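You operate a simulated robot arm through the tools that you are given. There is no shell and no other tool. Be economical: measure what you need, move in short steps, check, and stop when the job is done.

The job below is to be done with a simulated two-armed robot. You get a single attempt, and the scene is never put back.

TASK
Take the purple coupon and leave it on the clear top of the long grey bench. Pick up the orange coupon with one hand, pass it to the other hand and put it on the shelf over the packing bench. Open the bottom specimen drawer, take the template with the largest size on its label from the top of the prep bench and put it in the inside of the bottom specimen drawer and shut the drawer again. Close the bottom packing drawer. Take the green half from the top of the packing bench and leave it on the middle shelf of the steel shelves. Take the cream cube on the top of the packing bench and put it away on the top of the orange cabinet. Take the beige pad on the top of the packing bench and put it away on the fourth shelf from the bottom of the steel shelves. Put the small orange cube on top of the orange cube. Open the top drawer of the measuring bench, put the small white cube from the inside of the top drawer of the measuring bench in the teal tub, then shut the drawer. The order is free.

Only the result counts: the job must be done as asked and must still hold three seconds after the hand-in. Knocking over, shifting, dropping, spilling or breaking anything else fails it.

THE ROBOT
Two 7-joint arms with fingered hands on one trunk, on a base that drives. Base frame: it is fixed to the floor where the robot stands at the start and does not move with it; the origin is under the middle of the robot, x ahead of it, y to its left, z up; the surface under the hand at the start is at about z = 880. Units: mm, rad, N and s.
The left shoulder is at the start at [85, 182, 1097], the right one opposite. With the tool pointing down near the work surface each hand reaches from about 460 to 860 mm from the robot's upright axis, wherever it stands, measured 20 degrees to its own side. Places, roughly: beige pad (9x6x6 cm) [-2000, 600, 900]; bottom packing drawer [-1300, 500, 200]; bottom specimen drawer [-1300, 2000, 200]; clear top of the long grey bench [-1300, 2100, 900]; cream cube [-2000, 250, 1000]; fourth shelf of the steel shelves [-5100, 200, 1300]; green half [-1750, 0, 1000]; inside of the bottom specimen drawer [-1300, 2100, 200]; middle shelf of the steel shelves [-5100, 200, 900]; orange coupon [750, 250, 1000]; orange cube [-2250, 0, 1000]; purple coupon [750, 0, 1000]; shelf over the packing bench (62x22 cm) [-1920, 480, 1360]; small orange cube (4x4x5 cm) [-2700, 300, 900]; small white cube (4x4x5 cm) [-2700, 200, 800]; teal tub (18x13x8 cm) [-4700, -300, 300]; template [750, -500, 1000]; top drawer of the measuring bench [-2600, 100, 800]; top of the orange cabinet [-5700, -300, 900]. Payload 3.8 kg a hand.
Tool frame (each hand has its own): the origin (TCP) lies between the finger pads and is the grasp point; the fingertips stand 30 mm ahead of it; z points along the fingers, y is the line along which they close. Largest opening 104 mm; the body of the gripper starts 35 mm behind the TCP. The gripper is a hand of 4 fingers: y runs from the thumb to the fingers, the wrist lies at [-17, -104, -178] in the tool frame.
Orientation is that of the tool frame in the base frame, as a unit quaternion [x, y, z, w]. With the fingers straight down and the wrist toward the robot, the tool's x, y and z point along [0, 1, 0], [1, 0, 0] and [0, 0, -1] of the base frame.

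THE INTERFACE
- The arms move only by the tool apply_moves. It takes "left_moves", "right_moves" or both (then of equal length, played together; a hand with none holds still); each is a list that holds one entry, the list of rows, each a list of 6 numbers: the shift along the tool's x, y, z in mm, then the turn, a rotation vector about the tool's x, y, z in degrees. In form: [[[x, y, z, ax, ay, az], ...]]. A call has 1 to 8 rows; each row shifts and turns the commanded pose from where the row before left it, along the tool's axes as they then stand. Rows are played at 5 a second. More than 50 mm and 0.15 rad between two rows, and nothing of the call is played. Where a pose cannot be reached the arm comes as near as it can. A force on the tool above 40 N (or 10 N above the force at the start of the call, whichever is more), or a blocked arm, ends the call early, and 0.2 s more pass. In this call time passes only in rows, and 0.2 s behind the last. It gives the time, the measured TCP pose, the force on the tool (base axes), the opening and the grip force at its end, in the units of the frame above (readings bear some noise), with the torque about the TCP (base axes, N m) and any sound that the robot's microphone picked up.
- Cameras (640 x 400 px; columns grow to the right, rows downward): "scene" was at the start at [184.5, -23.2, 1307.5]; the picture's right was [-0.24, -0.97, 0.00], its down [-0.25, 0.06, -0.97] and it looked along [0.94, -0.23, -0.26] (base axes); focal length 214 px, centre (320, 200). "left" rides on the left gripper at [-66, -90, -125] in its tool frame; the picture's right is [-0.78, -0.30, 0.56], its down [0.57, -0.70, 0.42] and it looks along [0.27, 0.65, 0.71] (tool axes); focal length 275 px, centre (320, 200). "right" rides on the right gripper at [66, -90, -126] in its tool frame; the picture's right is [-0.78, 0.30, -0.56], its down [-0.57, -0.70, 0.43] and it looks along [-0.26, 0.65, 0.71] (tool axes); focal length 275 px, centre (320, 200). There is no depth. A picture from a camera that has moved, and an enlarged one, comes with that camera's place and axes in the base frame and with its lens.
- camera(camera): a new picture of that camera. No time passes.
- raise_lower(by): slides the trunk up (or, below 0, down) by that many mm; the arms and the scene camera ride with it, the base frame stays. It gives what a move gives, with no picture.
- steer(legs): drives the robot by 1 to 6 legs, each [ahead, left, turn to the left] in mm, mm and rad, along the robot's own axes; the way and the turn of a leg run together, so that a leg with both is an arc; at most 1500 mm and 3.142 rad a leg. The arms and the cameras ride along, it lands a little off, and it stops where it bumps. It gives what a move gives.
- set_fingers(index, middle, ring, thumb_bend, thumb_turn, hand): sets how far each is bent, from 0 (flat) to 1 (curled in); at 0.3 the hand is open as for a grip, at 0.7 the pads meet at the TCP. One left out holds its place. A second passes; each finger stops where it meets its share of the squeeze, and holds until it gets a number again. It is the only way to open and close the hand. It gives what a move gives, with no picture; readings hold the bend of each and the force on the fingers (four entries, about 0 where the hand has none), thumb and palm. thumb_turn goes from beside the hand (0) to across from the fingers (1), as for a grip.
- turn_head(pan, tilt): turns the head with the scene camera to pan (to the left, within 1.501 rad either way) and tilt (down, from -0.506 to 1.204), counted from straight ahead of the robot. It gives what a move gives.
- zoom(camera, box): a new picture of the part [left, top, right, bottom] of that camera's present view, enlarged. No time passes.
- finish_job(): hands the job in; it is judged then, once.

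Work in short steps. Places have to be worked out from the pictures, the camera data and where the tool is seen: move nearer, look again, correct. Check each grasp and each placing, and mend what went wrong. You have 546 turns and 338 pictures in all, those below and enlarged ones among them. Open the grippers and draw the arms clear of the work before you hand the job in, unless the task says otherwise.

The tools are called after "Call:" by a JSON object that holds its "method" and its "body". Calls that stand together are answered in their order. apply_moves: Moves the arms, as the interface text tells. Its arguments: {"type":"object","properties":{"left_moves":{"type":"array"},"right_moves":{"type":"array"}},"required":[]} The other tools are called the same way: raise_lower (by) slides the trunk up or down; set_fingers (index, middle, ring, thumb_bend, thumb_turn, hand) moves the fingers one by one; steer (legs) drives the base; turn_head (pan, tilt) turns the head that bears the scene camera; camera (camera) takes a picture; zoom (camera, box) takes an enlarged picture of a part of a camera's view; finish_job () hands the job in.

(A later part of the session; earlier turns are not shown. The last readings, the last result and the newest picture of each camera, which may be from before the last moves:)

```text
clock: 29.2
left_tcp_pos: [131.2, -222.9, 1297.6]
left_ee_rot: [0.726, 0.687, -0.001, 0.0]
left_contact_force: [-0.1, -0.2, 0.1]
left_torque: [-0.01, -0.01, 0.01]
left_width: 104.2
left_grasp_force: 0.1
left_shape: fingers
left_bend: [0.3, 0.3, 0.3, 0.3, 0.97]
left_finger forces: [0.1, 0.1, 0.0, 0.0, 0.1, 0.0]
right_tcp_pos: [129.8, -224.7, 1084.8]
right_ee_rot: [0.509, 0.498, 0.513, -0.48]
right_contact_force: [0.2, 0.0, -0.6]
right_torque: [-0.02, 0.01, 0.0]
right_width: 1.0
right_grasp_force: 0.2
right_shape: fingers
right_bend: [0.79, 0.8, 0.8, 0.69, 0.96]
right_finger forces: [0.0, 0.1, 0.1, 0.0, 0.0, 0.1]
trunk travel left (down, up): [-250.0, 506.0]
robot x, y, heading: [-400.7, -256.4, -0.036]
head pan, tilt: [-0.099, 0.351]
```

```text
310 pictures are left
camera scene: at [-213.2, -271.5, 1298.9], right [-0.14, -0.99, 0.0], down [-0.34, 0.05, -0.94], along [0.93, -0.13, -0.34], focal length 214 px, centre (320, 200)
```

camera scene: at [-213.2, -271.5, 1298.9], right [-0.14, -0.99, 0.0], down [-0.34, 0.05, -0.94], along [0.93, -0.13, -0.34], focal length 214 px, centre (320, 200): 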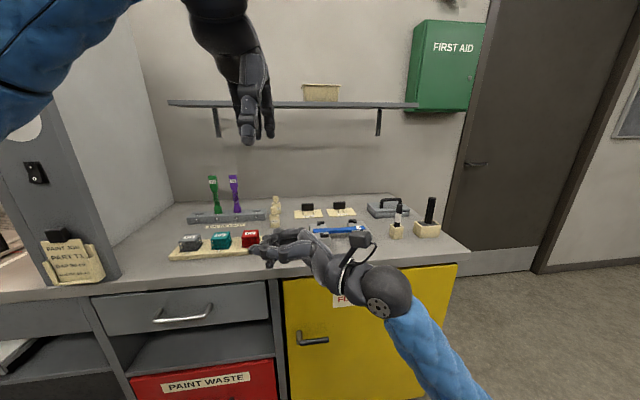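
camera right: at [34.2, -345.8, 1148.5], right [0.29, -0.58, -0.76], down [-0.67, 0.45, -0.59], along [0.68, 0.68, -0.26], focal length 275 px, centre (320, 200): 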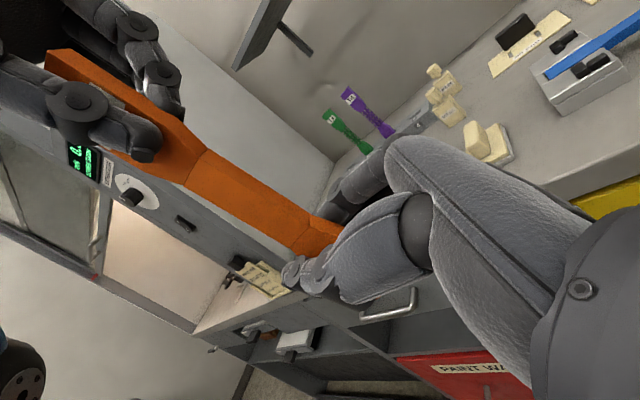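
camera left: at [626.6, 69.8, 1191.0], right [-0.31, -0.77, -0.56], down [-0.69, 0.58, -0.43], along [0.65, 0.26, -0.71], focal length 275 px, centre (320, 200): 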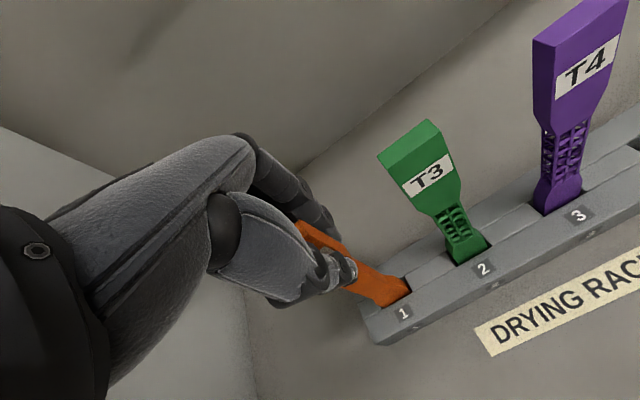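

The right grip was only on the edge, and the coupon slipped when the left let go. I look for it on the floor.

Call:
{"method": "turn_head", "body": {"pan": -0.1, "tilt": 1.2}}

Call:
{"method": "camera", "body": {"camera": "scene"}}

Call:
{"method": "camera", "body": {"camera": "right"}}

Call:
{"method": "camera", "body": {"camera": "left"}}

```text
clock: 30.4
left_tcp_pos: [131.0, -223.2, 1297.3]
left_ee_rot: [0.726, 0.688, 0.0, 0.001]
left_contact_force: [-0.3, -0.2, -0.3]
left_torque: [0.0, 0.01, 0.03]
left_width: 104.3
left_grasp_force: 0.2
left_shape: fingers
left_bend: [0.3, 0.3, 0.3, 0.3, 0.97]
left_finger forces: [0.0, 0.0, 0.1, 0.0, 0.0, 0.0]
right_tcp_pos: [131.2, -224.8, 1084.3]
right_ee_rot: [0.508, 0.497, 0.513, -0.481]
right_contact_force: [-0.4, 1.2, -0.1]
right_torque: [0.02, -0.04, -0.04]
right_width: 0.7
right_grasp_force: 0.1
right_shape: fingers
right_bend: [0.79, 0.8, 0.8, 0.69, 0.96]
right_finger forces: [0.1, 0.0, 0.0, 0.0, 0.0, 0.1]
trunk travel left (down, up): [-250.0, 506.0]
robot x, y, heading: [-398.5, -252.8, -0.041]
head pan, tilt: [-0.099, 1.201]
```

```text
309 pictures are left
camera scene: at [-249.5, -266.1, 1231.5], right [-0.14, -0.99, 0.0], down [-0.92, 0.13, -0.36], along [0.36, -0.05, -0.93], focal length 214 px, centre (320, 200)
```

scene: 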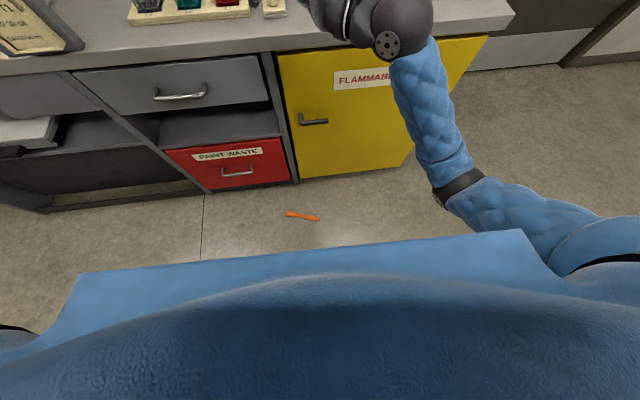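

```text
308 pictures are left
camera right: at [34.0, -346.0, 1148.8], right [0.29, -0.58, -0.76], down [-0.67, 0.45, -0.59], along [0.68, 0.68, -0.26], focal length 275 px, centre (320, 200)
```

right: 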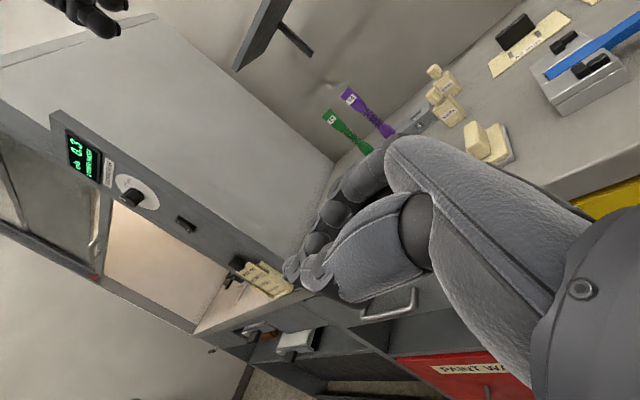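

```text
307 pictures are left
camera left: at [36.9, -285.4, 1421.8], right [-0.34, -0.76, -0.56], down [-0.67, 0.61, -0.42], along [0.66, 0.23, -0.71], focal length 275 px, centre (320, 200)
```

left: 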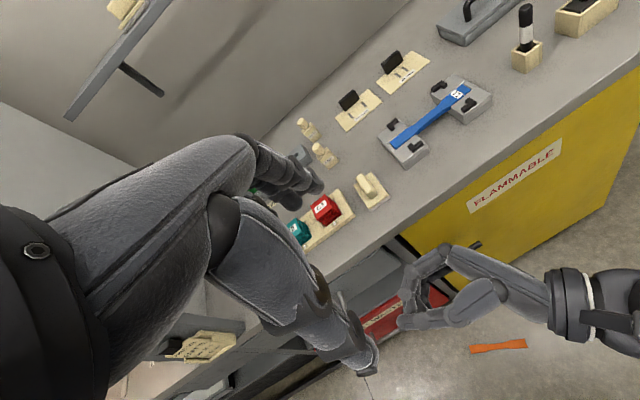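

The orange coupon lies flat on the floor at about (137, -222), undamaged. I'll pick it up again: first I move the right hand off to the right and lower the trunk.

Call:
{"method": "apply_moves", "body": {"right_moves": [[[0, 0, -45, 0, 0, 0], [0, 0, -45, 0, 0, 0], [0, 0, -45, 0, 0, 0], [0, 0, -45, 0, 0, 0], [0, 0, -45, 0, 0, 0]]]}}

Call:
{"method": "set_fingers", "body": {"hand": "right", "index": 0.3, "middle": 0.3, "ring": 0.3, "thumb_bend": 0.3}}

Call:
{"method": "steer", "body": {"legs": [[-80, -150, 0.04]]}}

Call:
{"method": "raise_lower", "body": {"by": -250}}

Call:
{"method": "camera", "body": {"camera": "scene"}}

```text
clock: 31.6
left_tcp_pos: [130.5, -223.5, 1297.6]
left_ee_rot: [0.726, 0.688, 0.0, 0.0]
left_contact_force: [0.2, 0.3, 0.6]
left_torque: [0.0, 0.01, -0.03]
left_width: 104.3
left_grasp_force: 0.0
left_shape: fingers
left_bend: [0.3, 0.3, 0.3, 0.3, 0.97]
left_finger forces: [0.0, 0.0, 0.1, 0.0, 0.1, 0.0]
right_tcp_pos: [119.3, -447.7, 1090.4]
right_ee_rot: [0.506, 0.498, 0.515, -0.48]
right_contact_force: [0.1, 0.1, 0.1]
right_torque: [-0.03, 0.01, 0.0]
right_width: 0.9
right_grasp_force: 0.1
right_shape: fingers
right_bend: [0.79, 0.8, 0.8, 0.69, 0.96]
right_finger forces: [0.0, 0.1, 0.0, 0.0, 0.1, 0.0]
trunk travel left (down, up): [-250.0, 506.0]
robot x, y, heading: [-399.0, -254.7, -0.035]
head pan, tilt: [-0.099, 1.201]
```

```text
clock: 32.6
left_tcp_pos: [130.3, -223.9, 1297.1]
left_ee_rot: [0.726, 0.688, 0.0, 0.0]
left_contact_force: [-0.2, 0.3, -0.5]
left_torque: [-0.01, -0.03, 0.0]
left_width: 104.4
left_grasp_force: 0.1
left_shape: fingers
left_bend: [0.3, 0.3, 0.3, 0.3, 0.97]
left_finger forces: [0.1, 0.1, 0.1, 0.0, 0.0, 0.1]
right_tcp_pos: [119.5, -446.7, 1090.4]
right_ee_rot: [0.508, 0.497, 0.513, -0.481]
right_contact_force: [-1.0, 0.3, 0.3]
right_torque: [0.0, 0.0, 0.01]
right_width: 103.9
right_grasp_force: 0.0
right_shape: fingers
right_bend: [0.3, 0.3, 0.3, 0.3, 0.97]
right_finger forces: [0.1, 0.0, 0.0, 0.1, 0.0, 0.0]
trunk travel left (down, up): [-250.0, 506.0]
robot x, y, heading: [-397.8, -253.9, -0.034]
head pan, tilt: [-0.099, 1.201]
```

```text
clock: 34.0
left_tcp_pos: [45.5, -353.7, 1298.4]
left_ee_rot: [0.711, 0.703, 0.0, 0.0]
left_contact_force: [-0.2, 0.0, 0.1]
left_torque: [0.01, 0.01, 0.0]
left_width: 104.1
left_grasp_force: 0.0
left_shape: fingers
left_bend: [0.3, 0.3, 0.3, 0.3, 0.97]
left_finger forces: [0.1, 0.0, 0.0, 0.1, 0.0, 0.0]
right_tcp_pos: [43.3, -575.8, 1089.1]
right_ee_rot: [0.497, 0.507, 0.504, -0.492]
right_contact_force: [-0.7, 0.5, 0.2]
right_torque: [-0.01, 0.01, -0.03]
right_width: 104.4
right_grasp_force: 0.0
right_shape: fingers
right_bend: [0.3, 0.3, 0.3, 0.3, 0.97]
right_finger forces: [0.1, 0.0, 0.0, 0.1, 0.1, 0.0]
trunk travel left (down, up): [-250.0, 506.0]
robot x, y, heading: [-478.9, -405.0, -0.002]
head pan, tilt: [-0.099, 1.201]
```

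```text
clock: 36.6
left_tcp_pos: [44.7, -352.2, 1048.3]
left_ee_rot: [0.712, 0.703, 0.001, 0.001]
left_contact_force: [0.7, 0.3, -0.8]
left_torque: [-0.01, -0.03, 0.01]
left_width: 104.1
left_grasp_force: 0.0
left_shape: fingers
left_bend: [0.3, 0.3, 0.3, 0.3, 0.97]
left_finger forces: [0.1, 0.1, 0.0, 0.0, 0.0, 0.1]
right_tcp_pos: [48.1, -575.2, 836.9]
right_ee_rot: [0.499, 0.506, 0.501, -0.494]
right_contact_force: [-0.5, 0.5, 1.0]
right_torque: [0.02, 0.0, -0.02]
right_width: 104.5
right_grasp_force: 0.1
right_shape: fingers
right_bend: [0.3, 0.3, 0.3, 0.3, 0.97]
right_finger forces: [0.0, 0.1, 0.1, 0.0, 0.1, 0.0]
trunk travel left (down, up): [0.0, 756.0]
robot x, y, heading: [-480.8, -404.1, 0.003]
head pan, tilt: [-0.099, 1.201]
```

```text
306 pictures are left
camera scene: at [-187.3, -409.2, 967.4], right [-0.1, -1.0, 0.0], down [-0.93, 0.09, -0.36], along [0.36, -0.03, -0.93], focal length 214 px, centre (320, 200)
```

scene: 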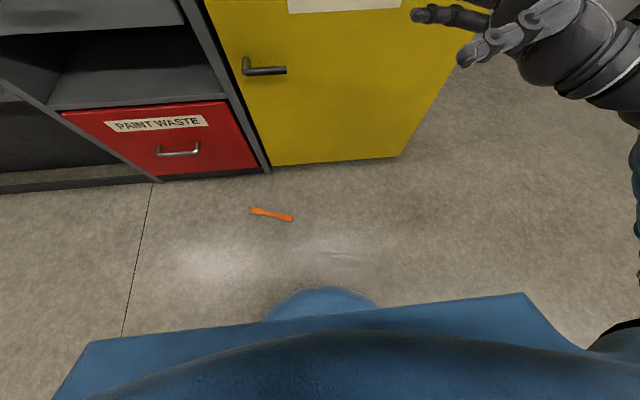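

The coupon is at about (140, -212), lying mostly along y. I lower the left hand toward it in stages.

Call:
{"method": "apply_moves", "body": {"left_moves": [[[15, 6, 45, 0, 0, 0], [15, 6, 45, 0, 0, 0], [15, 6, 45, 0, 0, 0], [15, 6, 45, 0, 0, 0], [15, 6, 45, 0, 0, 0], [15, 6, 45, 0, 0, 0], [15, 6, 45, 0, 0, 0], [15, 6, 45, 0, 0, 0]]]}}

Call:
{"method": "apply_moves", "body": {"left_moves": [[[2, 4, 45, 0, 0, 0], [2, 4, 45, 0, 0, 0], [2, 4, 45, 0, 0, 0], [2, 4, 45, 0, 0, 0], [2, 4, 45, 0, 0, 0]]]}}

Call:
{"method": "camera", "body": {"camera": "scene"}}

Call:
{"method": "camera", "body": {"camera": "left"}}

```text
clock: 38.4
left_tcp_pos: [98.8, -232.1, 687.1]
left_ee_rot: [0.711, 0.703, 0.0, 0.0]
left_contact_force: [-1.2, 0.2, 0.4]
left_torque: [0.02, 0.0, 0.0]
left_width: 104.4
left_grasp_force: 0.1
left_shape: fingers
left_bend: [0.3, 0.3, 0.3, 0.3, 0.97]
left_finger forces: [0.0, 0.0, 0.0, 0.1, 0.0, 0.0]
right_tcp_pos: [47.8, -576.0, 835.9]
right_ee_rot: [0.499, 0.506, 0.501, -0.494]
right_contact_force: [0.0, 0.5, -0.4]
right_torque: [0.01, -0.04, 0.01]
right_width: 104.2
right_grasp_force: 0.0
right_shape: fingers
right_bend: [0.3, 0.3, 0.3, 0.3, 0.97]
right_finger forces: [0.0, 0.0, 0.0, 0.0, 0.0, 0.0]
trunk travel left (down, up): [0.0, 756.0]
robot x, y, heading: [-482.4, -404.8, 0.0]
head pan, tilt: [-0.099, 1.201]
```

```text
clock: 39.6
left_tcp_pos: [119.2, -222.0, 461.5]
left_ee_rot: [0.711, 0.703, 0.001, 0.0]
left_contact_force: [0.4, -0.2, 0.3]
left_torque: [0.0, 0.02, 0.0]
left_width: 104.3
left_grasp_force: 0.2
left_shape: fingers
left_bend: [0.3, 0.3, 0.3, 0.3, 0.97]
left_finger forces: [0.0, 0.1, 0.0, 0.0, 0.0, 0.0]
right_tcp_pos: [48.6, -574.5, 835.2]
right_ee_rot: [0.499, 0.505, 0.501, -0.494]
right_contact_force: [0.3, 0.1, -0.4]
right_torque: [0.0, 0.02, -0.01]
right_width: 104.4
right_grasp_force: 0.1
right_shape: fingers
right_bend: [0.3, 0.3, 0.3, 0.3, 0.97]
right_finger forces: [0.0, 0.1, 0.1, 0.0, 0.0, 0.1]
trunk travel left (down, up): [0.0, 756.0]
robot x, y, heading: [-482.9, -403.5, 0.003]
head pan, tilt: [-0.099, 1.201]
```

```text
305 pictures are left
camera scene: at [-186.8, -409.3, 967.1], right [-0.1, -1.0, 0.0], down [-0.93, 0.09, -0.36], along [0.36, -0.03, -0.93], focal length 214 px, centre (320, 200)
```

scene: 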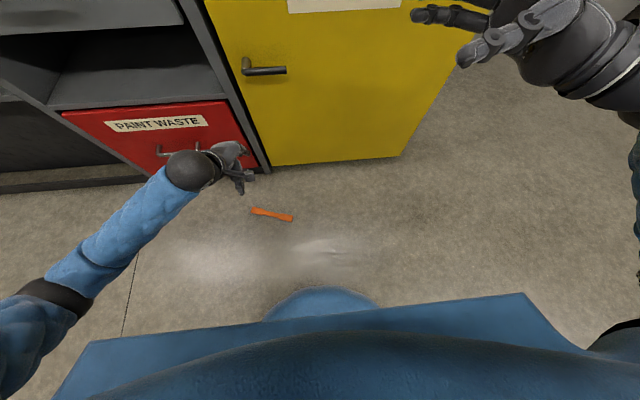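

```text
304 pictures are left
camera left: at [27.5, -289.1, 586.1], right [-0.3, -0.77, -0.56], down [-0.69, 0.58, -0.43], along [0.65, 0.26, -0.71], focal length 275 px, centre (320, 200)
```

left: 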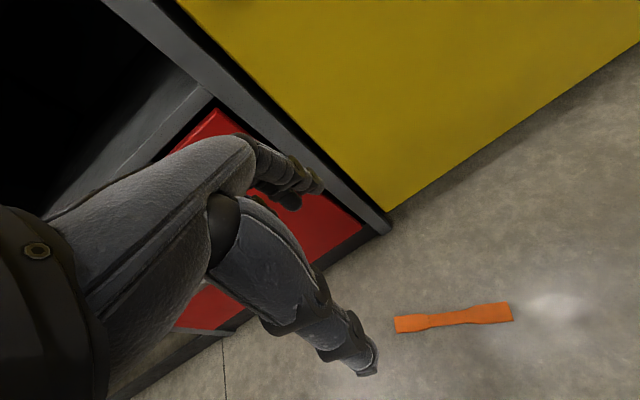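

Coupon ends are at about (165, -121) and (103, -310). I go over its left flare at (154, -154), yaw 17° so the fingers close across it, and lower to z ≈ 100.

Call:
{"method": "apply_moves", "body": {"left_moves": [[[11, 6, 45, 0, 0, 0], [11, 6, 45, 0, 0, 0], [11, 6, 45, 0, 0, 0], [11, 6, 45, 0, 0, 0], [12, 6, 45, 0, 0, 0], [12, 5, 45, 0, 0, 0], [0, 0, 45, 0, 0, 8.5], [0, 0, 45, 0, 0, 8.5]]]}}

Call:
{"method": "camera", "body": {"camera": "scene"}}

Call:
{"method": "camera", "body": {"camera": "left"}}

```text
clock: 41.4
left_tcp_pos: [145.5, -160.3, 155.4]
left_ee_rot: [0.808, 0.59, 0.001, 0.002]
left_contact_force: [0.7, -0.1, 0.2]
left_torque: [0.04, 0.04, -0.01]
left_width: 104.4
left_grasp_force: 0.0
left_shape: fingers
left_bend: [0.3, 0.3, 0.3, 0.3, 0.97]
left_finger forces: [0.0, 0.0, 0.0, 0.0, 0.1, 0.0]
left hand out of reach, approached as far as the arm can: row 8
right_tcp_pos: [48.1, -575.1, 837.6]
right_ee_rot: [0.499, 0.506, 0.501, -0.494]
right_contact_force: [0.4, 0.9, -0.5]
right_torque: [-0.01, -0.02, 0.05]
right_width: 104.0
right_grasp_force: 0.1
right_shape: fingers
right_bend: [0.3, 0.3, 0.3, 0.3, 0.97]
right_finger forces: [0.0, 0.1, 0.0, 0.0, 0.1, 0.0]
trunk travel left (down, up): [0.0, 756.0]
robot x, y, heading: [-477.6, -405.9, 0.005]
head pan, tilt: [-0.099, 1.201]
```

```text
303 pictures are left
camera scene: at [-187.2, -408.6, 967.2], right [-0.1, -1.0, 0.0], down [-0.93, 0.09, -0.36], along [0.36, -0.04, -0.93], focal length 214 px, centre (320, 200)
```

scene: 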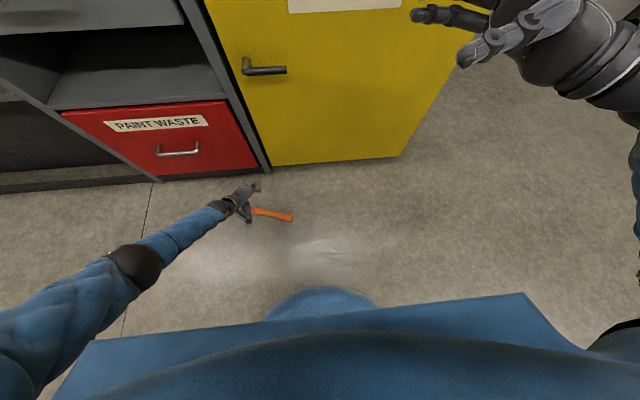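

```text
302 pictures are left
camera left: at [39.1, -196.5, 280.7], right [-0.52, -0.65, -0.56], down [-0.49, 0.76, -0.43], along [0.7, 0.05, -0.71], focal length 275 px, centre (320, 200)
```

left: 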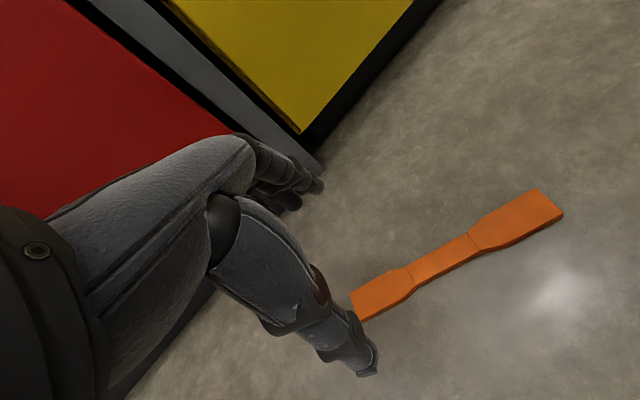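

Out of reach at z = 155; I draw the hand back 200 mm toward the robot and drive forward 200 mm instead.

Call:
{"method": "apply_moves", "body": {"left_moves": [[[-12, -38, -10, 0, 0, 0], [-12, -38, -5, 0, 0, 0], [-12, -38, 0, 0, 0, 0], [-12, -38, 0, 0, 0, 0], [-12, -38, 0, 0, 0, 0]]]}}

Call:
{"method": "steer", "body": {"legs": [[200, 0, 0]]}}

Call:
{"method": "camera", "body": {"camera": "left"}}

```text
clock: 42.6
left_tcp_pos: [-54.5, -159.9, 170.0]
left_ee_rot: [0.807, 0.59, 0.0, 0.001]
left_contact_force: [0.3, 0.7, 0.4]
left_torque: [0.0, 0.0, 0.02]
left_width: 104.7
left_grasp_force: 0.1
left_shape: fingers
left_bend: [0.3, 0.3, 0.3, 0.3, 0.97]
left_finger forces: [0.0, 0.0, 0.0, 0.1, 0.0, 0.1]
right_tcp_pos: [48.3, -575.7, 835.7]
right_ee_rot: [0.499, 0.506, 0.501, -0.494]
right_contact_force: [-0.5, 0.6, 0.4]
right_torque: [0.0, 0.01, 0.01]
right_width: 104.1
right_grasp_force: 0.0
right_shape: fingers
right_bend: [0.3, 0.3, 0.3, 0.3, 0.97]
right_finger forces: [0.0, 0.0, 0.0, 0.0, 0.0, 0.1]
trunk travel left (down, up): [0.0, 756.0]
robot x, y, heading: [-480.6, -406.5, -0.003]
head pan, tilt: [-0.099, 1.201]
```

```text
clock: 44.2
left_tcp_pos: [142.1, -161.4, 170.4]
left_ee_rot: [0.808, 0.589, 0.0, 0.0]
left_contact_force: [1.2, -1.2, -0.4]
left_torque: [-0.02, 0.0, -0.01]
left_width: 104.6
left_grasp_force: 0.1
left_shape: fingers
left_bend: [0.3, 0.3, 0.3, 0.3, 0.97]
left_finger forces: [0.1, 0.0, 0.0, 0.0, 0.0, 0.0]
right_tcp_pos: [245.2, -577.4, 836.5]
right_ee_rot: [0.5, 0.505, 0.501, -0.493]
right_contact_force: [-0.3, -0.7, 0.2]
right_torque: [0.02, 0.0, 0.04]
right_width: 104.1
right_grasp_force: 0.1
right_shape: fingers
right_bend: [0.3, 0.3, 0.3, 0.3, 0.97]
right_finger forces: [0.1, 0.0, 0.1, 0.0, 0.0, 0.0]
trunk travel left (down, up): [0.0, 756.0]
robot x, y, heading: [-284.1, -405.2, -0.001]
head pan, tilt: [-0.099, 1.201]
```

```text
301 pictures are left
camera left: at [36.7, -196.4, 295.7], right [-0.52, -0.65, -0.56], down [-0.49, 0.76, -0.42], along [0.7, 0.05, -0.71], focal length 275 px, centre (320, 200)
```

left: 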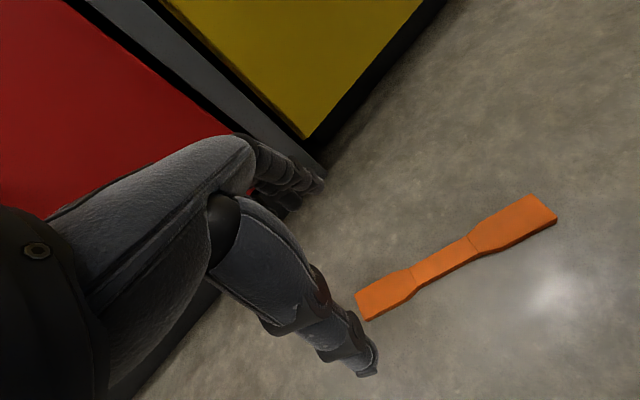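

I shift over the left flare (159, -154), trim the yaw and lower to z ≈ 50.

Call:
{"method": "apply_moves", "body": {"left_moves": [[[6, 7, 40, 0, 0, 3], [6, 7, 40, 0, 0, 0], [0, 0, 40, 0, 0, 0]]]}}

Call:
{"method": "camera", "body": {"camera": "left"}}

Call:
{"method": "turn_head", "body": {"pan": 0.5, "tilt": 1.2}}

Call:
{"method": "camera", "body": {"camera": "scene"}}

```text
clock: 45.0
left_tcp_pos: [159.5, -152.3, 62.7]
left_ee_rot: [0.824, 0.567, 0.0, 0.001]
left_contact_force: [-0.2, -0.4, -0.1]
left_torque: [0.01, 0.04, -0.01]
left_width: 104.9
left_grasp_force: 0.1
left_shape: fingers
left_bend: [0.3, 0.3, 0.3, 0.3, 0.97]
left_finger forces: [0.0, 0.0, 0.0, 0.0, 0.1, 0.1]
left hand out of reach, approached as far as the arm can: row 3
right_tcp_pos: [244.6, -574.3, 837.0]
right_ee_rot: [0.501, 0.506, 0.501, -0.492]
right_contact_force: [0.0, 1.7, 0.1]
right_torque: [-0.02, 0.0, -0.04]
right_width: 104.0
right_grasp_force: 0.1
right_shape: fingers
right_bend: [0.3, 0.3, 0.3, 0.3, 0.97]
right_finger forces: [0.0, 0.0, 0.1, 0.0, 0.0, 0.0]
trunk travel left (down, up): [0.0, 756.0]
robot x, y, heading: [-282.1, -402.6, 0.006]
head pan, tilt: [-0.099, 1.201]
```

```text
300 pictures are left
camera left: at [51.5, -183.0, 186.8], right [-0.55, -0.62, -0.56], down [-0.45, 0.78, -0.43], along [0.7, 0.01, -0.71], focal length 275 px, centre (320, 200)
```

left: 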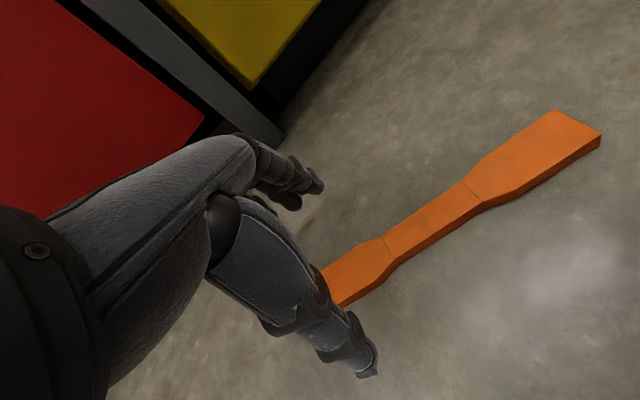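

```text
clock: 46.0
left_tcp_pos: [162.8, -157.1, 62.3]
left_ee_rot: [0.824, 0.567, 0.0, 0.003]
left_contact_force: [0.2, -0.3, -0.1]
left_torque: [0.0, 0.03, 0.04]
left_width: 105.1
left_grasp_force: 0.0
left_shape: fingers
left_bend: [0.3, 0.3, 0.3, 0.3, 0.97]
left_finger forces: [0.1, 0.1, 0.0, 0.0, 0.0, 0.1]
right_tcp_pos: [245.3, -576.6, 835.3]
right_ee_rot: [0.5, 0.505, 0.502, -0.493]
right_contact_force: [-0.5, 0.3, -0.8]
right_torque: [0.02, -0.03, 0.0]
right_width: 104.2
right_grasp_force: 0.1
right_shape: fingers
right_bend: [0.3, 0.3, 0.3, 0.3, 0.97]
right_finger forces: [0.1, 0.0, 0.0, 0.1, 0.0, 0.1]
trunk travel left (down, up): [0.0, 756.0]
robot x, y, heading: [-278.5, -405.3, 0.003]
head pan, tilt: [0.499, 1.201]
```

```text
299 pictures are left
camera scene: at [4.1, -377.3, 967.1], right [0.48, -0.88, 0.0], down [-0.82, -0.45, -0.36], along [0.32, 0.17, -0.93], focal length 214 px, centre (320, 200)
```

scene: 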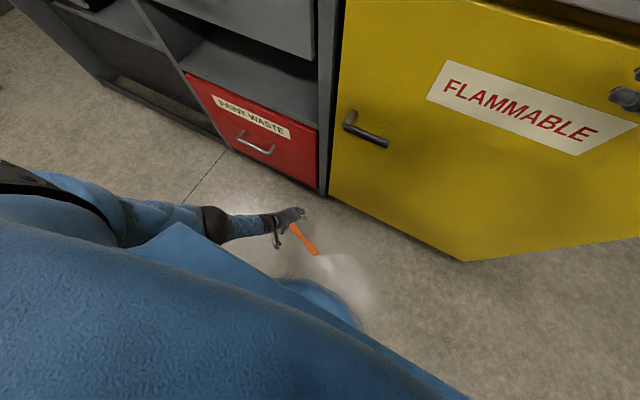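

At z = 62 the arm is at its limit. The best spot is with the coupon beyond the base edge right outside the left shoulder, so I'll raise the hand, turn the robot right by 1.12 rad and move it to about (-186, -21).

Call:
{"method": "apply_moves", "body": {"left_moves": [[[0, 0, -40, 0, 0, 0], [0, -10, -45, 0, 0, 0], [0, -20, -45, 0, 0, 0], [0, -20, -45, 0, 0, 0]]]}}

Call:
{"method": "steer", "body": {"legs": [[0, 0, -1.12], [-305, 252, 0]]}}

Call:
{"method": "turn_head", "body": {"pan": 0.5, "tilt": 1.2}}

Call:
{"method": "camera", "body": {"camera": "scene"}}

Call:
{"method": "camera", "body": {"camera": "left"}}

```text
clock: 47.0
left_tcp_pos: [113.5, -134.2, 237.5]
left_ee_rot: [0.824, 0.567, 0.0, -0.001]
left_contact_force: [0.1, 0.2, 0.5]
left_torque: [0.01, 0.0, -0.01]
left_width: 104.9
left_grasp_force: 0.0
left_shape: fingers
left_bend: [0.3, 0.3, 0.3, 0.3, 0.97]
left_finger forces: [0.1, 0.1, 0.0, 0.0, 0.0, 0.1]
right_tcp_pos: [246.2, -577.7, 836.4]
right_ee_rot: [0.5, 0.505, 0.502, -0.493]
right_contact_force: [0.6, 0.0, 1.1]
right_torque: [-0.03, 0.05, -0.01]
right_width: 104.1
right_grasp_force: 0.0
right_shape: fingers
right_bend: [0.3, 0.3, 0.3, 0.3, 0.97]
right_finger forces: [0.1, 0.0, 0.0, 0.1, 0.0, 0.0]
trunk travel left (down, up): [0.0, 756.0]
robot x, y, heading: [-283.5, -403.6, 0.001]
head pan, tilt: [0.499, 1.201]
```

```text
clock: 52.3
left_tcp_pos: [230.4, -264.2, 236.8]
left_ee_rot: [0.999, 0.045, 0.001, 0.0]
left_contact_force: [-0.3, 0.1, -1.3]
left_torque: [0.0, 0.01, 0.02]
left_width: 104.3
left_grasp_force: 0.1
left_shape: fingers
left_bend: [0.3, 0.3, 0.3, 0.3, 0.97]
left_finger forces: [0.1, 0.0, 0.1, 0.1, 0.0, 0.0]
right_tcp_pos: [-107.5, -577.1, 836.0]
right_ee_rot: [0.692, 0.164, 0.686, -0.153]
right_contact_force: [0.0, -0.3, -0.2]
right_torque: [-0.03, 0.05, -0.01]
right_width: 104.1
right_grasp_force: 0.0
right_shape: fingers
right_bend: [0.3, 0.3, 0.3, 0.3, 0.97]
right_finger forces: [0.0, 0.1, 0.0, 0.0, 0.0, 0.1]
trunk travel left (down, up): [0.0, 756.0]
robot x, y, heading: [-183.6, -26.9, -1.113]
head pan, tilt: [0.499, 1.201]
```

```text
clock: 52.9
left_tcp_pos: [230.4, -264.7, 236.5]
left_ee_rot: [0.999, 0.046, 0.001, 0.0]
left_contact_force: [-0.5, 1.4, 0.1]
left_torque: [0.03, 0.0, -0.01]
left_width: 104.5
left_grasp_force: 0.1
left_shape: fingers
left_bend: [0.3, 0.3, 0.3, 0.3, 0.97]
left_finger forces: [0.0, 0.1, 0.0, 0.1, 0.1, 0.1]
right_tcp_pos: [-108.8, -575.5, 836.8]
right_ee_rot: [0.692, 0.164, 0.687, -0.153]
right_contact_force: [0.0, 1.3, 0.2]
right_torque: [-0.01, 0.0, -0.02]
right_width: 104.3
right_grasp_force: 0.0
right_shape: fingers
right_bend: [0.3, 0.3, 0.3, 0.3, 0.97]
right_finger forces: [0.1, 0.0, 0.1, 0.0, 0.0, 0.0]
trunk travel left (down, up): [0.0, 756.0]
robot x, y, heading: [-184.5, -26.5, -1.112]
head pan, tilt: [0.499, 1.201]
```

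```text
298 pictures are left
camera scene: at [-34.5, -272.6, 967.1], right [-0.58, -0.82, 0.0], down [-0.76, 0.54, -0.36], along [0.3, -0.21, -0.93], focal length 214 px, centre (320, 200)
```

scene: 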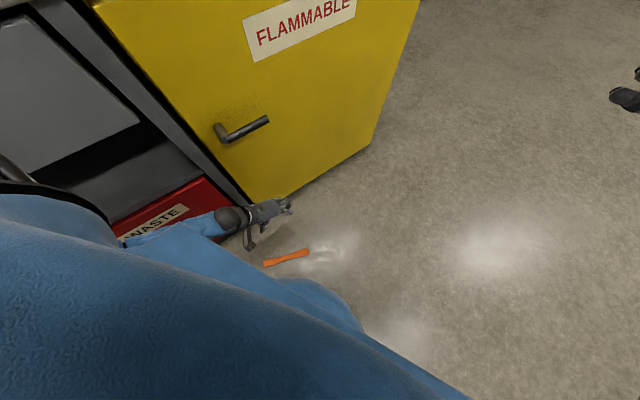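

```text
297 pictures are left
camera left: at [156.2, -181.9, 361.9], right [-0.8, 0.23, -0.56], down [0.51, 0.75, -0.42], along [0.32, -0.62, -0.71], focal length 275 px, centre (320, 200)
```

left: 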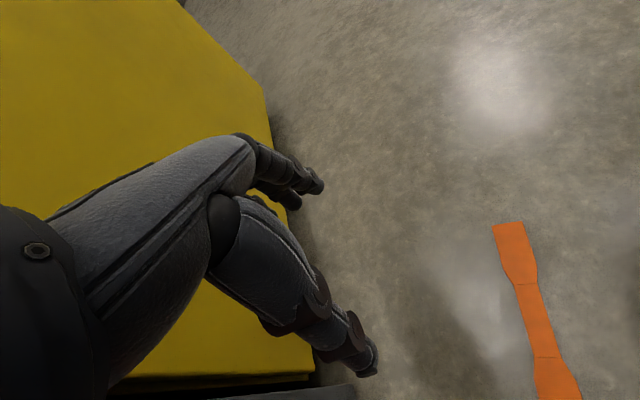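

Position is good. I yaw the left tool back by 64° so it closes across the coupon again.

Call:
{"method": "apply_moves", "body": {"left_moves": [[[0, 0, 0, 0, 0, -8], [0, 0, 0, 0, 0, -8], [0, 0, 0, 0, 0, -8], [0, 0, 0, 0, 0, -8], [0, 0, 0, 0, 0, -8], [0, 0, 0, 0, 0, -8], [0, 0, 0, 0, 0, -8], [0, 0, 0, 0, 0, -8]]]}}

Call:
{"method": "camera", "body": {"camera": "left"}}

```text
clock: 54.4
left_tcp_pos: [288.4, -231.7, 239.5]
left_ee_rot: [0.915, 0.395, 0.077, -0.007]
left_contact_force: [-19.7, 4.3, 4.3]
left_torque: [0.0, -0.27, 0.04]
left_width: 104.6
left_grasp_force: 9.8
left_shape: fingers
left_bend: [0.3, 0.33, 0.5, 0.3, 0.97]
left_finger forces: [0.0, 5.2, 14.2, 0.0, 0.1, 0.0]
right_tcp_pos: [-109.6, -576.0, 837.0]
right_ee_rot: [0.692, 0.164, 0.686, -0.152]
right_contact_force: [-0.4, 0.0, -0.2]
right_torque: [-0.05, 0.02, -0.01]
right_width: 104.3
right_grasp_force: 0.1
right_shape: fingers
right_bend: [0.3, 0.3, 0.3, 0.3, 0.97]
right_finger forces: [0.0, 0.1, 0.0, 0.1, 0.0, 0.0]
trunk travel left (down, up): [0.0, 756.0]
robot x, y, heading: [-187.1, -22.5, -1.113]
head pan, tilt: [0.499, 1.201]
stopped in row 7 (left hand): the force on the tool passed its limit at 65 N (the readings are from after the stop); the commanded pose is now the measured one
```

```text
296 pictures are left
camera left: at [162.3, -227.8, 349.2], right [-0.66, -0.32, -0.68], down [-0.07, 0.93, -0.37], along [0.75, -0.2, -0.64], focal length 275 px, centre (320, 200)
```

left: 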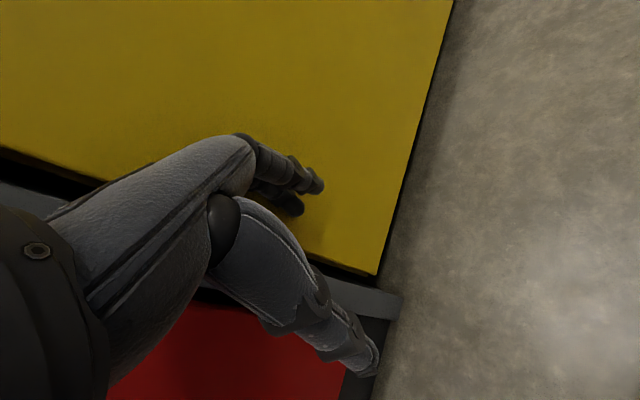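

The fingers touched the yellow door lightly. I move back toward the robot, away from the door.

Call:
{"method": "apply_moves", "body": {"left_moves": [[[-8, -38, -3, 0, 0, 0], [-8, -38, -3, 0, 0, 0], [-8, -38, -3, 0, 0, 0]]]}}

Call:
{"method": "camera", "body": {"camera": "scene"}}

```text
clock: 54.7
left_tcp_pos: [291.8, -229.2, 243.2]
left_ee_rot: [0.918, 0.386, 0.089, -0.002]
left_contact_force: [-21.8, 5.2, -1.1]
left_torque: [0.0, 0.01, -0.04]
left_width: 105.0
left_grasp_force: 10.9
left_shape: fingers
left_bend: [0.3, 0.35, 0.54, 0.3, 0.97]
left_finger forces: [0.0, 8.5, 13.9, 0.0, 0.0, 0.1]
right_tcp_pos: [-110.4, -575.9, 836.7]
right_ee_rot: [0.691, 0.163, 0.687, -0.152]
right_contact_force: [0.3, -0.3, -0.4]
right_torque: [0.05, 0.04, -0.04]
right_width: 104.0
right_grasp_force: 0.1
right_shape: fingers
right_bend: [0.3, 0.3, 0.3, 0.3, 0.97]
right_finger forces: [0.0, 0.1, 0.1, 0.1, 0.1, 0.0]
trunk travel left (down, up): [0.0, 756.0]
robot x, y, heading: [-187.0, -29.1, -1.119]
head pan, tilt: [0.499, 1.201]
stopped in row 1 (left hand): the force on the tool passed its limit at 50 N (the readings are from after the stop); the commanded pose is now the measured one
```

```text
295 pictures are left
camera scene: at [-36.1, -272.8, 967.2], right [-0.58, -0.82, 0.0], down [-0.76, 0.54, -0.36], along [0.3, -0.21, -0.93], focal length 214 px, centre (320, 200)
```

scene: 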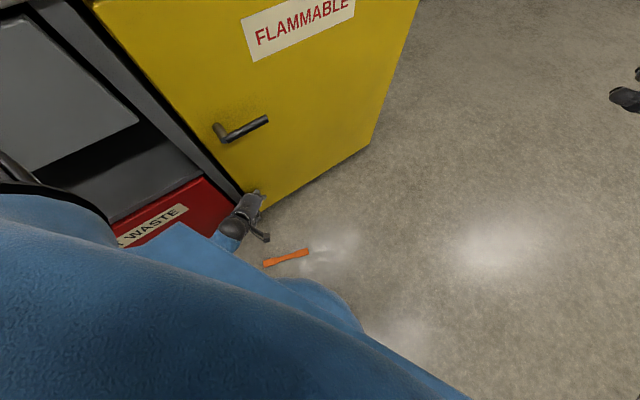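

The arm stays pressed to the door, so I drive the base away from the bench by 150 mm.

Call:
{"method": "steer", "body": {"legs": [[-66, -135, 0]]}}

Call:
{"method": "camera", "body": {"camera": "scene"}}

Call:
{"method": "camera", "body": {"camera": "left"}}

```text
clock: 56.1
left_tcp_pos: [145.8, -230.7, 245.4]
left_ee_rot: [0.917, 0.388, 0.092, 0.002]
left_contact_force: [-0.5, 0.4, -0.3]
left_torque: [0.02, 0.0, 0.04]
left_width: 105.1
left_grasp_force: 0.1
left_shape: fingers
left_bend: [0.3, 0.3, 0.3, 0.3, 0.97]
left_finger forces: [0.1, 0.1, 0.1, 0.0, 0.1, 0.1]
right_tcp_pos: [-259.8, -577.0, 835.3]
right_ee_rot: [0.692, 0.164, 0.687, -0.153]
right_contact_force: [0.7, -0.5, -0.8]
right_torque: [0.02, -0.03, 0.0]
right_width: 104.3
right_grasp_force: 0.2
right_shape: fingers
right_bend: [0.3, 0.3, 0.3, 0.3, 0.97]
right_finger forces: [0.0, 0.0, 0.0, 0.0, 0.1, 0.1]
trunk travel left (down, up): [0.0, 756.0]
robot x, y, heading: [-335.7, -25.5, -1.121]
head pan, tilt: [0.499, 1.201]
```

```text
294 pictures are left
camera scene: at [-185.8, -273.2, 967.1], right [-0.58, -0.82, 0.0], down [-0.76, 0.54, -0.36], along [0.3, -0.21, -0.93], focal length 214 px, centre (320, 200)
```

scene: 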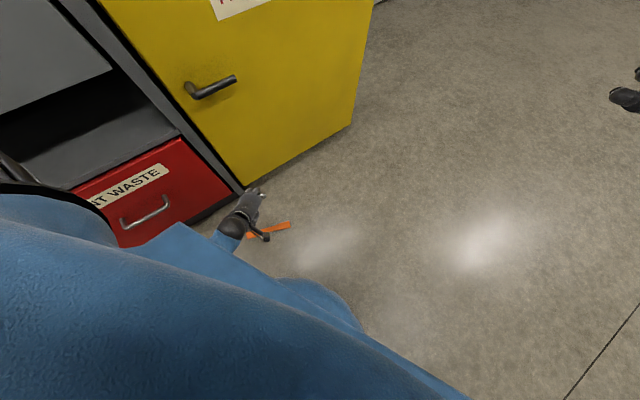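

```text
293 pictures are left
camera left: at [14.4, -224.4, 350.1], right [-0.65, -0.31, -0.7], down [-0.03, 0.93, -0.38], along [0.76, -0.22, -0.61], focal length 275 px, centre (320, 200)
```

left: 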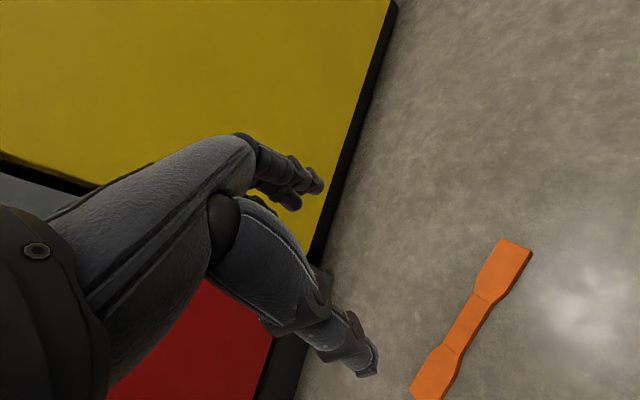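

Free again. I straighten the tool (tilt and remaining yaw) here in the open.

Call:
{"method": "apply_moves", "body": {"left_moves": [[[0, 0, 0, 1.1, -2.4, -5.2], [0, 0, 0, 1.1, -2.4, -5.2], [0, 0, 0, 1.1, -2.4, -5.2], [0, 0, 0, 1.1, -2.4, -5.2]]]}}

Call:
{"method": "camera", "body": {"camera": "left"}}

```text
clock: 57.0
left_tcp_pos: [202.9, -204.8, 260.2]
left_ee_rot: [0.87, 0.487, 0.078, 0.014]
left_contact_force: [-0.6, -0.1, 0.3]
left_torque: [0.0, 0.01, 0.04]
left_width: 104.9
left_grasp_force: 0.0
left_shape: fingers
left_bend: [0.3, 0.3, 0.3, 0.3, 0.97]
left_finger forces: [0.0, 0.0, 0.0, 0.1, 0.0, 0.1]
right_tcp_pos: [-260.6, -577.3, 835.9]
right_ee_rot: [0.692, 0.163, 0.687, -0.152]
right_contact_force: [0.4, -1.2, -0.3]
right_torque: [0.01, 0.02, 0.01]
right_width: 104.2
right_grasp_force: 0.0
right_shape: fingers
right_bend: [0.3, 0.3, 0.3, 0.3, 0.97]
right_finger forces: [0.0, 0.1, 0.0, 0.0, 0.0, 0.0]
trunk travel left (down, up): [0.0, 756.0]
robot x, y, heading: [-334.2, -26.6, -1.12]
head pan, tilt: [0.499, 1.201]
stopped in row 4 (left hand): the arm was blocked; the commanded pose is now the measured one
```

```text
292 pictures are left
camera left: at [72.9, -221.6, 365.1], right [-0.56, -0.47, -0.68], down [-0.23, 0.88, -0.42], along [0.79, -0.08, -0.61], focal length 275 px, centre (320, 200)
```

left: 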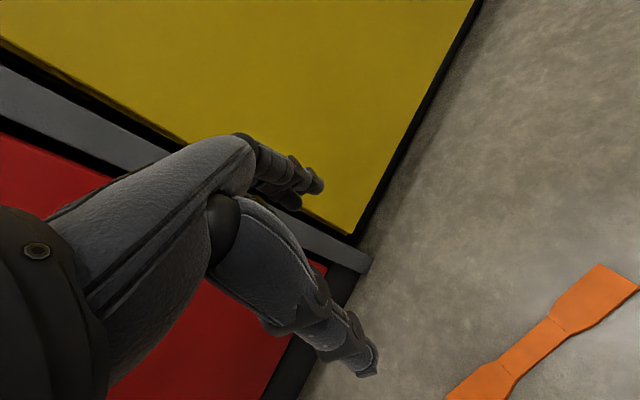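

The wrist is blocked by the robot's body in that stance. Better: face the coupon squarely with heading -0.36 and the hand straight ahead of the left shoulder. I raise the hand and reposition the base.

Call:
{"method": "apply_moves", "body": {"left_moves": [[[0, 0, -45, 0, 0, 0], [0, 0, -45, 0, 0, 0], [0, 0, -45, 0, 0, 0], [0, 0, -45, 0, 0, 0]]]}}

Call:
{"method": "steer", "body": {"legs": [[0, 0, 0.755], [137, -145, 0]]}}

Call:
{"method": "apply_moves", "body": {"left_moves": [[[0, -20, 0, 0, 0, 8], [0, -20, 0, 0, 0, 8], [0, -10, 0, 0, 0, 8], [0, 0, 0, 0, 0, 8]]]}}

Call:
{"method": "camera", "body": {"camera": "scene"}}

Call:
{"method": "camera", "body": {"camera": "left"}}

```text
clock: 58.2
left_tcp_pos: [200.4, -217.7, 452.2]
left_ee_rot: [0.88, 0.458, 0.12, 0.026]
left_contact_force: [0.5, 0.4, -0.2]
left_torque: [0.0, -0.02, -0.02]
left_width: 105.0
left_grasp_force: 0.1
left_shape: fingers
left_bend: [0.3, 0.3, 0.3, 0.3, 0.97]
left_finger forces: [0.0, 0.0, 0.0, 0.0, 0.0, 0.1]
right_tcp_pos: [-259.7, -575.4, 835.5]
right_ee_rot: [0.692, 0.164, 0.687, -0.152]
right_contact_force: [-0.2, -0.1, 0.1]
right_torque: [-0.02, 0.0, -0.01]
right_width: 104.3
right_grasp_force: 0.0
right_shape: fingers
right_bend: [0.3, 0.3, 0.3, 0.3, 0.97]
right_finger forces: [0.1, 0.0, 0.0, 0.1, 0.1, 0.0]
trunk travel left (down, up): [0.0, 756.0]
robot x, y, heading: [-337.5, -28.1, -1.116]
head pan, tilt: [0.499, 1.201]
stopped in row 4 (left hand): the arm was blocked; the commanded pose is now the measured one
```

```text
clock: 61.9
left_tcp_pos: [263.9, 23.2, 453.3]
left_ee_rot: [0.645, 0.754, 0.121, -0.02]
left_contact_force: [0.8, -0.3, 0.4]
left_torque: [0.0, 0.02, 0.02]
left_width: 105.2
left_grasp_force: 0.1
left_shape: fingers
left_bend: [0.3, 0.3, 0.3, 0.3, 0.97]
left_finger forces: [0.1, 0.0, 0.0, 0.1, 0.0, 0.0]
right_tcp_pos: [179.2, -553.7, 837.3]
right_ee_rot: [0.58, 0.41, 0.581, -0.397]
right_contact_force: [0.5, 0.4, -0.4]
right_torque: [-0.02, -0.03, 0.0]
right_width: 104.1
right_grasp_force: 0.0
right_shape: fingers
right_bend: [0.3, 0.3, 0.3, 0.3, 0.97]
right_finger forces: [0.0, 0.0, 0.1, 0.1, 0.0, 0.0]
trunk travel left (down, up): [0.0, 756.0]
robot x, y, heading: [-256.6, -211.9, -0.348]
head pan, tilt: [0.499, 1.201]
```

```text
clock: 62.9
left_tcp_pos: [214.9, 20.7, 446.5]
left_ee_rot: [0.828, 0.547, 0.11, -0.052]
left_contact_force: [0.1, 0.7, -0.7]
left_torque: [-0.01, -0.03, 0.0]
left_width: 104.9
left_grasp_force: 0.0
left_shape: fingers
left_bend: [0.3, 0.3, 0.3, 0.3, 0.97]
left_finger forces: [0.0, 0.1, 0.1, 0.0, 0.0, 0.0]
right_tcp_pos: [179.5, -554.9, 836.9]
right_ee_rot: [0.581, 0.41, 0.581, -0.397]
right_contact_force: [0.6, -0.4, 0.4]
right_torque: [0.01, 0.02, -0.01]
right_width: 104.4
right_grasp_force: 0.0
right_shape: fingers
right_bend: [0.3, 0.3, 0.3, 0.3, 0.97]
right_finger forces: [0.0, 0.0, 0.1, 0.0, 0.0, 0.0]
trunk travel left (down, up): [0.0, 756.0]
robot x, y, heading: [-258.0, -211.9, -0.355]
head pan, tilt: [0.499, 1.201]
```

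```text
291 pictures are left
camera scene: at [22.4, -284.0, 967.1], right [0.15, -0.99, 0.0], down [-0.92, -0.14, -0.36], along [0.36, 0.05, -0.93], focal length 214 px, centre (320, 200)
```

scene: 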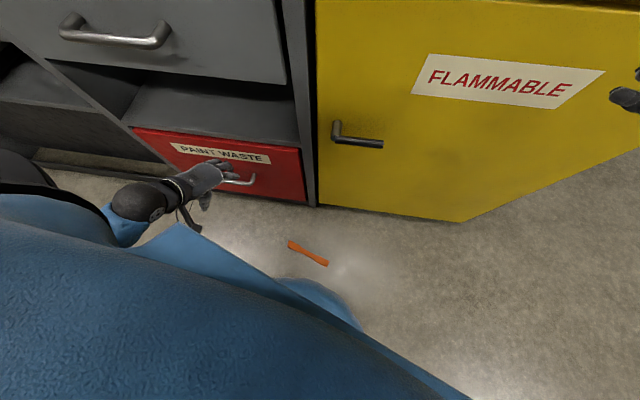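

```text
290 pictures are left
camera left: at [91.1, -29.3, 548.7], right [-0.5, -0.46, -0.74], down [-0.37, 0.88, -0.3], along [0.78, 0.13, -0.61], focal length 275 px, centre (320, 200)
```

left: 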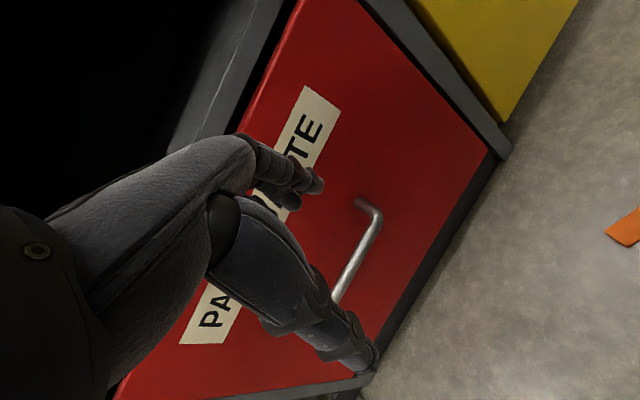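

I level the tool and bring it over the coupon's flare while descending.

Call:
{"method": "apply_moves", "body": {"left_moves": [[[0, -5, 0, 1, -6.9, 0], [0, 0, 0, 1, -6.9, 0], [-36, 4, 30, 0, 0, 0], [-36, 4, 45, 0, 0, 0], [-36, 4, 45, 0, 0, 0], [-36, 4, 45, 0, 0, 0], [-36, 4, 45, 0, 0, 0]]]}}

Call:
{"method": "camera", "body": {"camera": "left"}}

```text
refused: row 4 steps farther than a row can; nothing moved
```

```text
289 pictures are left
camera left: at [91.1, -29.3, 548.7], right [-0.5, -0.46, -0.74], down [-0.37, 0.88, -0.3], along [0.78, 0.13, -0.61], focal length 275 px, centre (320, 200)
```

left: 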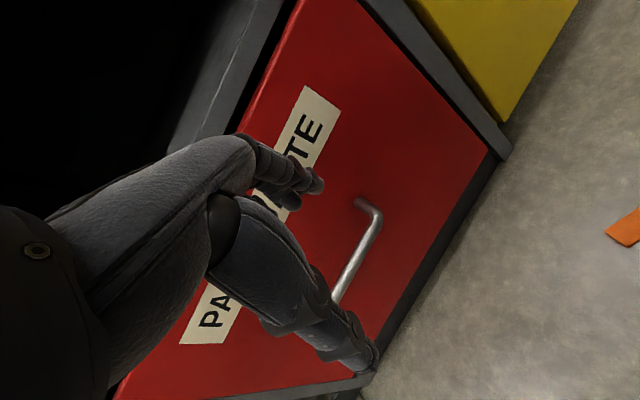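

Step norm was too long; I shorten the rows.

Call:
{"method": "apply_moves", "body": {"left_moves": [[[0, -5, 0, 1, -6.9, 0], [0, 0, 0, 1, -6.9, 0], [-31, 3, 35, 0, 0, 0], [-31, 3, 35, 0, 0, 0], [-31, 3, 35, 0, 0, 0], [-31, 3, 35, 0, 0, 0], [-31, 3, 35, 0, 0, 0], [-28, 4, 35, 0, 0, 0]]]}}

Call:
{"method": "camera", "body": {"camera": "left"}}

```text
clock: 64.7
left_tcp_pos: [155.5, -150.7, 235.4]
left_ee_rot: [0.834, 0.552, 0.001, -0.003]
left_contact_force: [0.2, -0.6, -0.7]
left_torque: [0.02, -0.01, 0.0]
left_width: 104.8
left_grasp_force: 0.1
left_shape: fingers
left_bend: [0.3, 0.3, 0.3, 0.3, 0.97]
left_finger forces: [0.0, 0.0, 0.1, 0.0, 0.0, 0.1]
right_tcp_pos: [179.8, -554.1, 837.2]
right_ee_rot: [0.581, 0.409, 0.58, -0.397]
right_contact_force: [0.1, 0.2, -0.2]
right_torque: [0.0, -0.01, -0.01]
right_width: 104.2
right_grasp_force: 0.1
right_shape: fingers
right_bend: [0.3, 0.3, 0.3, 0.3, 0.97]
right_finger forces: [0.0, 0.0, 0.0, 0.1, 0.1, 0.0]
trunk travel left (down, up): [0.0, 756.0]
robot x, y, heading: [-257.4, -208.7, -0.352]
head pan, tilt: [0.499, 1.201]
```

```text
288 pictures are left
camera left: at [46.4, -177.6, 361.0], right [-0.58, -0.6, -0.56], down [-0.42, 0.8, -0.42], along [0.7, -0.01, -0.71], focal length 275 px, centre (320, 200)
```

left: 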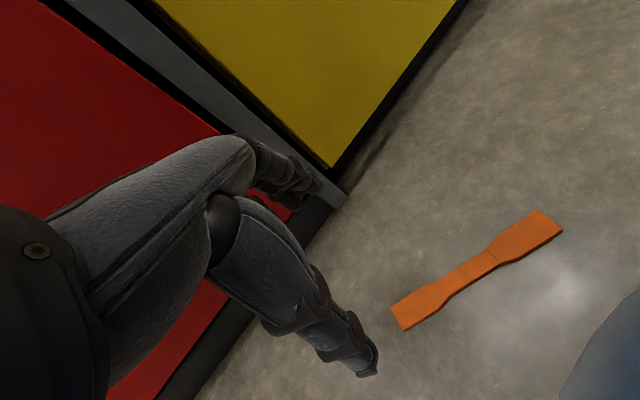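

Coupon confirmed at same place. I descend straight down.

Call:
{"method": "apply_moves", "body": {"left_moves": [[[0, 2, 45, 0, 0, 0], [0, 0, 45, 0, 0, 0], [0, 0, 45, 0, 0, 0], [0, 0, 35, 0, 0, 0], [0, 0, 25, 0, 0, 0]]]}}

Call:
{"method": "camera", "body": {"camera": "left"}}

```text
clock: 65.8
left_tcp_pos: [166.1, -154.4, 48.5]
left_ee_rot: [0.833, 0.554, 0.006, 0.005]
left_contact_force: [30.9, 0.0, 4.4]
left_torque: [-0.27, 4.77, 0.62]
left_width: 104.9
left_grasp_force: 0.1
left_shape: fingers
left_bend: [0.3, 0.3, 0.3, 0.3, 0.97]
left_finger forces: [0.1, 0.0, 0.0, 0.1, 0.0, 0.0]
left hand out of reach, approached as far as the arm can: row 5
right_tcp_pos: [179.4, -555.2, 837.4]
right_ee_rot: [0.581, 0.41, 0.58, -0.397]
right_contact_force: [-0.1, 0.0, -0.2]
right_torque: [-0.02, -0.01, -0.02]
right_width: 104.2
right_grasp_force: 0.0
right_shape: fingers
right_bend: [0.3, 0.3, 0.3, 0.3, 0.97]
right_finger forces: [0.0, 0.1, 0.0, 0.0, 0.0, 0.0]
trunk travel left (down, up): [0.0, 756.0]
robot x, y, heading: [-255.1, -210.5, -0.352]
head pan, tilt: [0.499, 1.201]
```

```text
287 pictures are left
camera left: at [55.8, -181.7, 172.2], right [-0.56, -0.6, -0.56], down [-0.42, 0.8, -0.43], along [0.71, -0.01, -0.7], focal length 275 px, centre (320, 200)
```

left: 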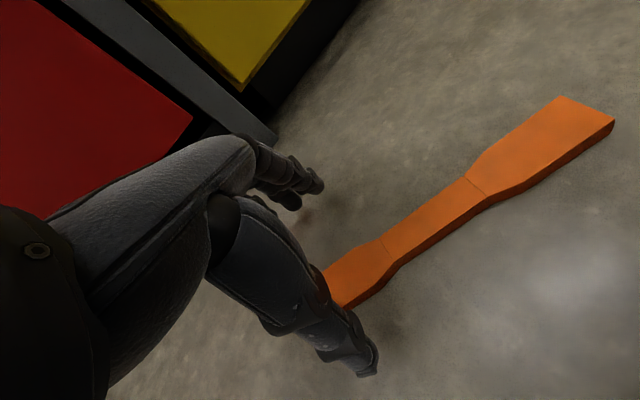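

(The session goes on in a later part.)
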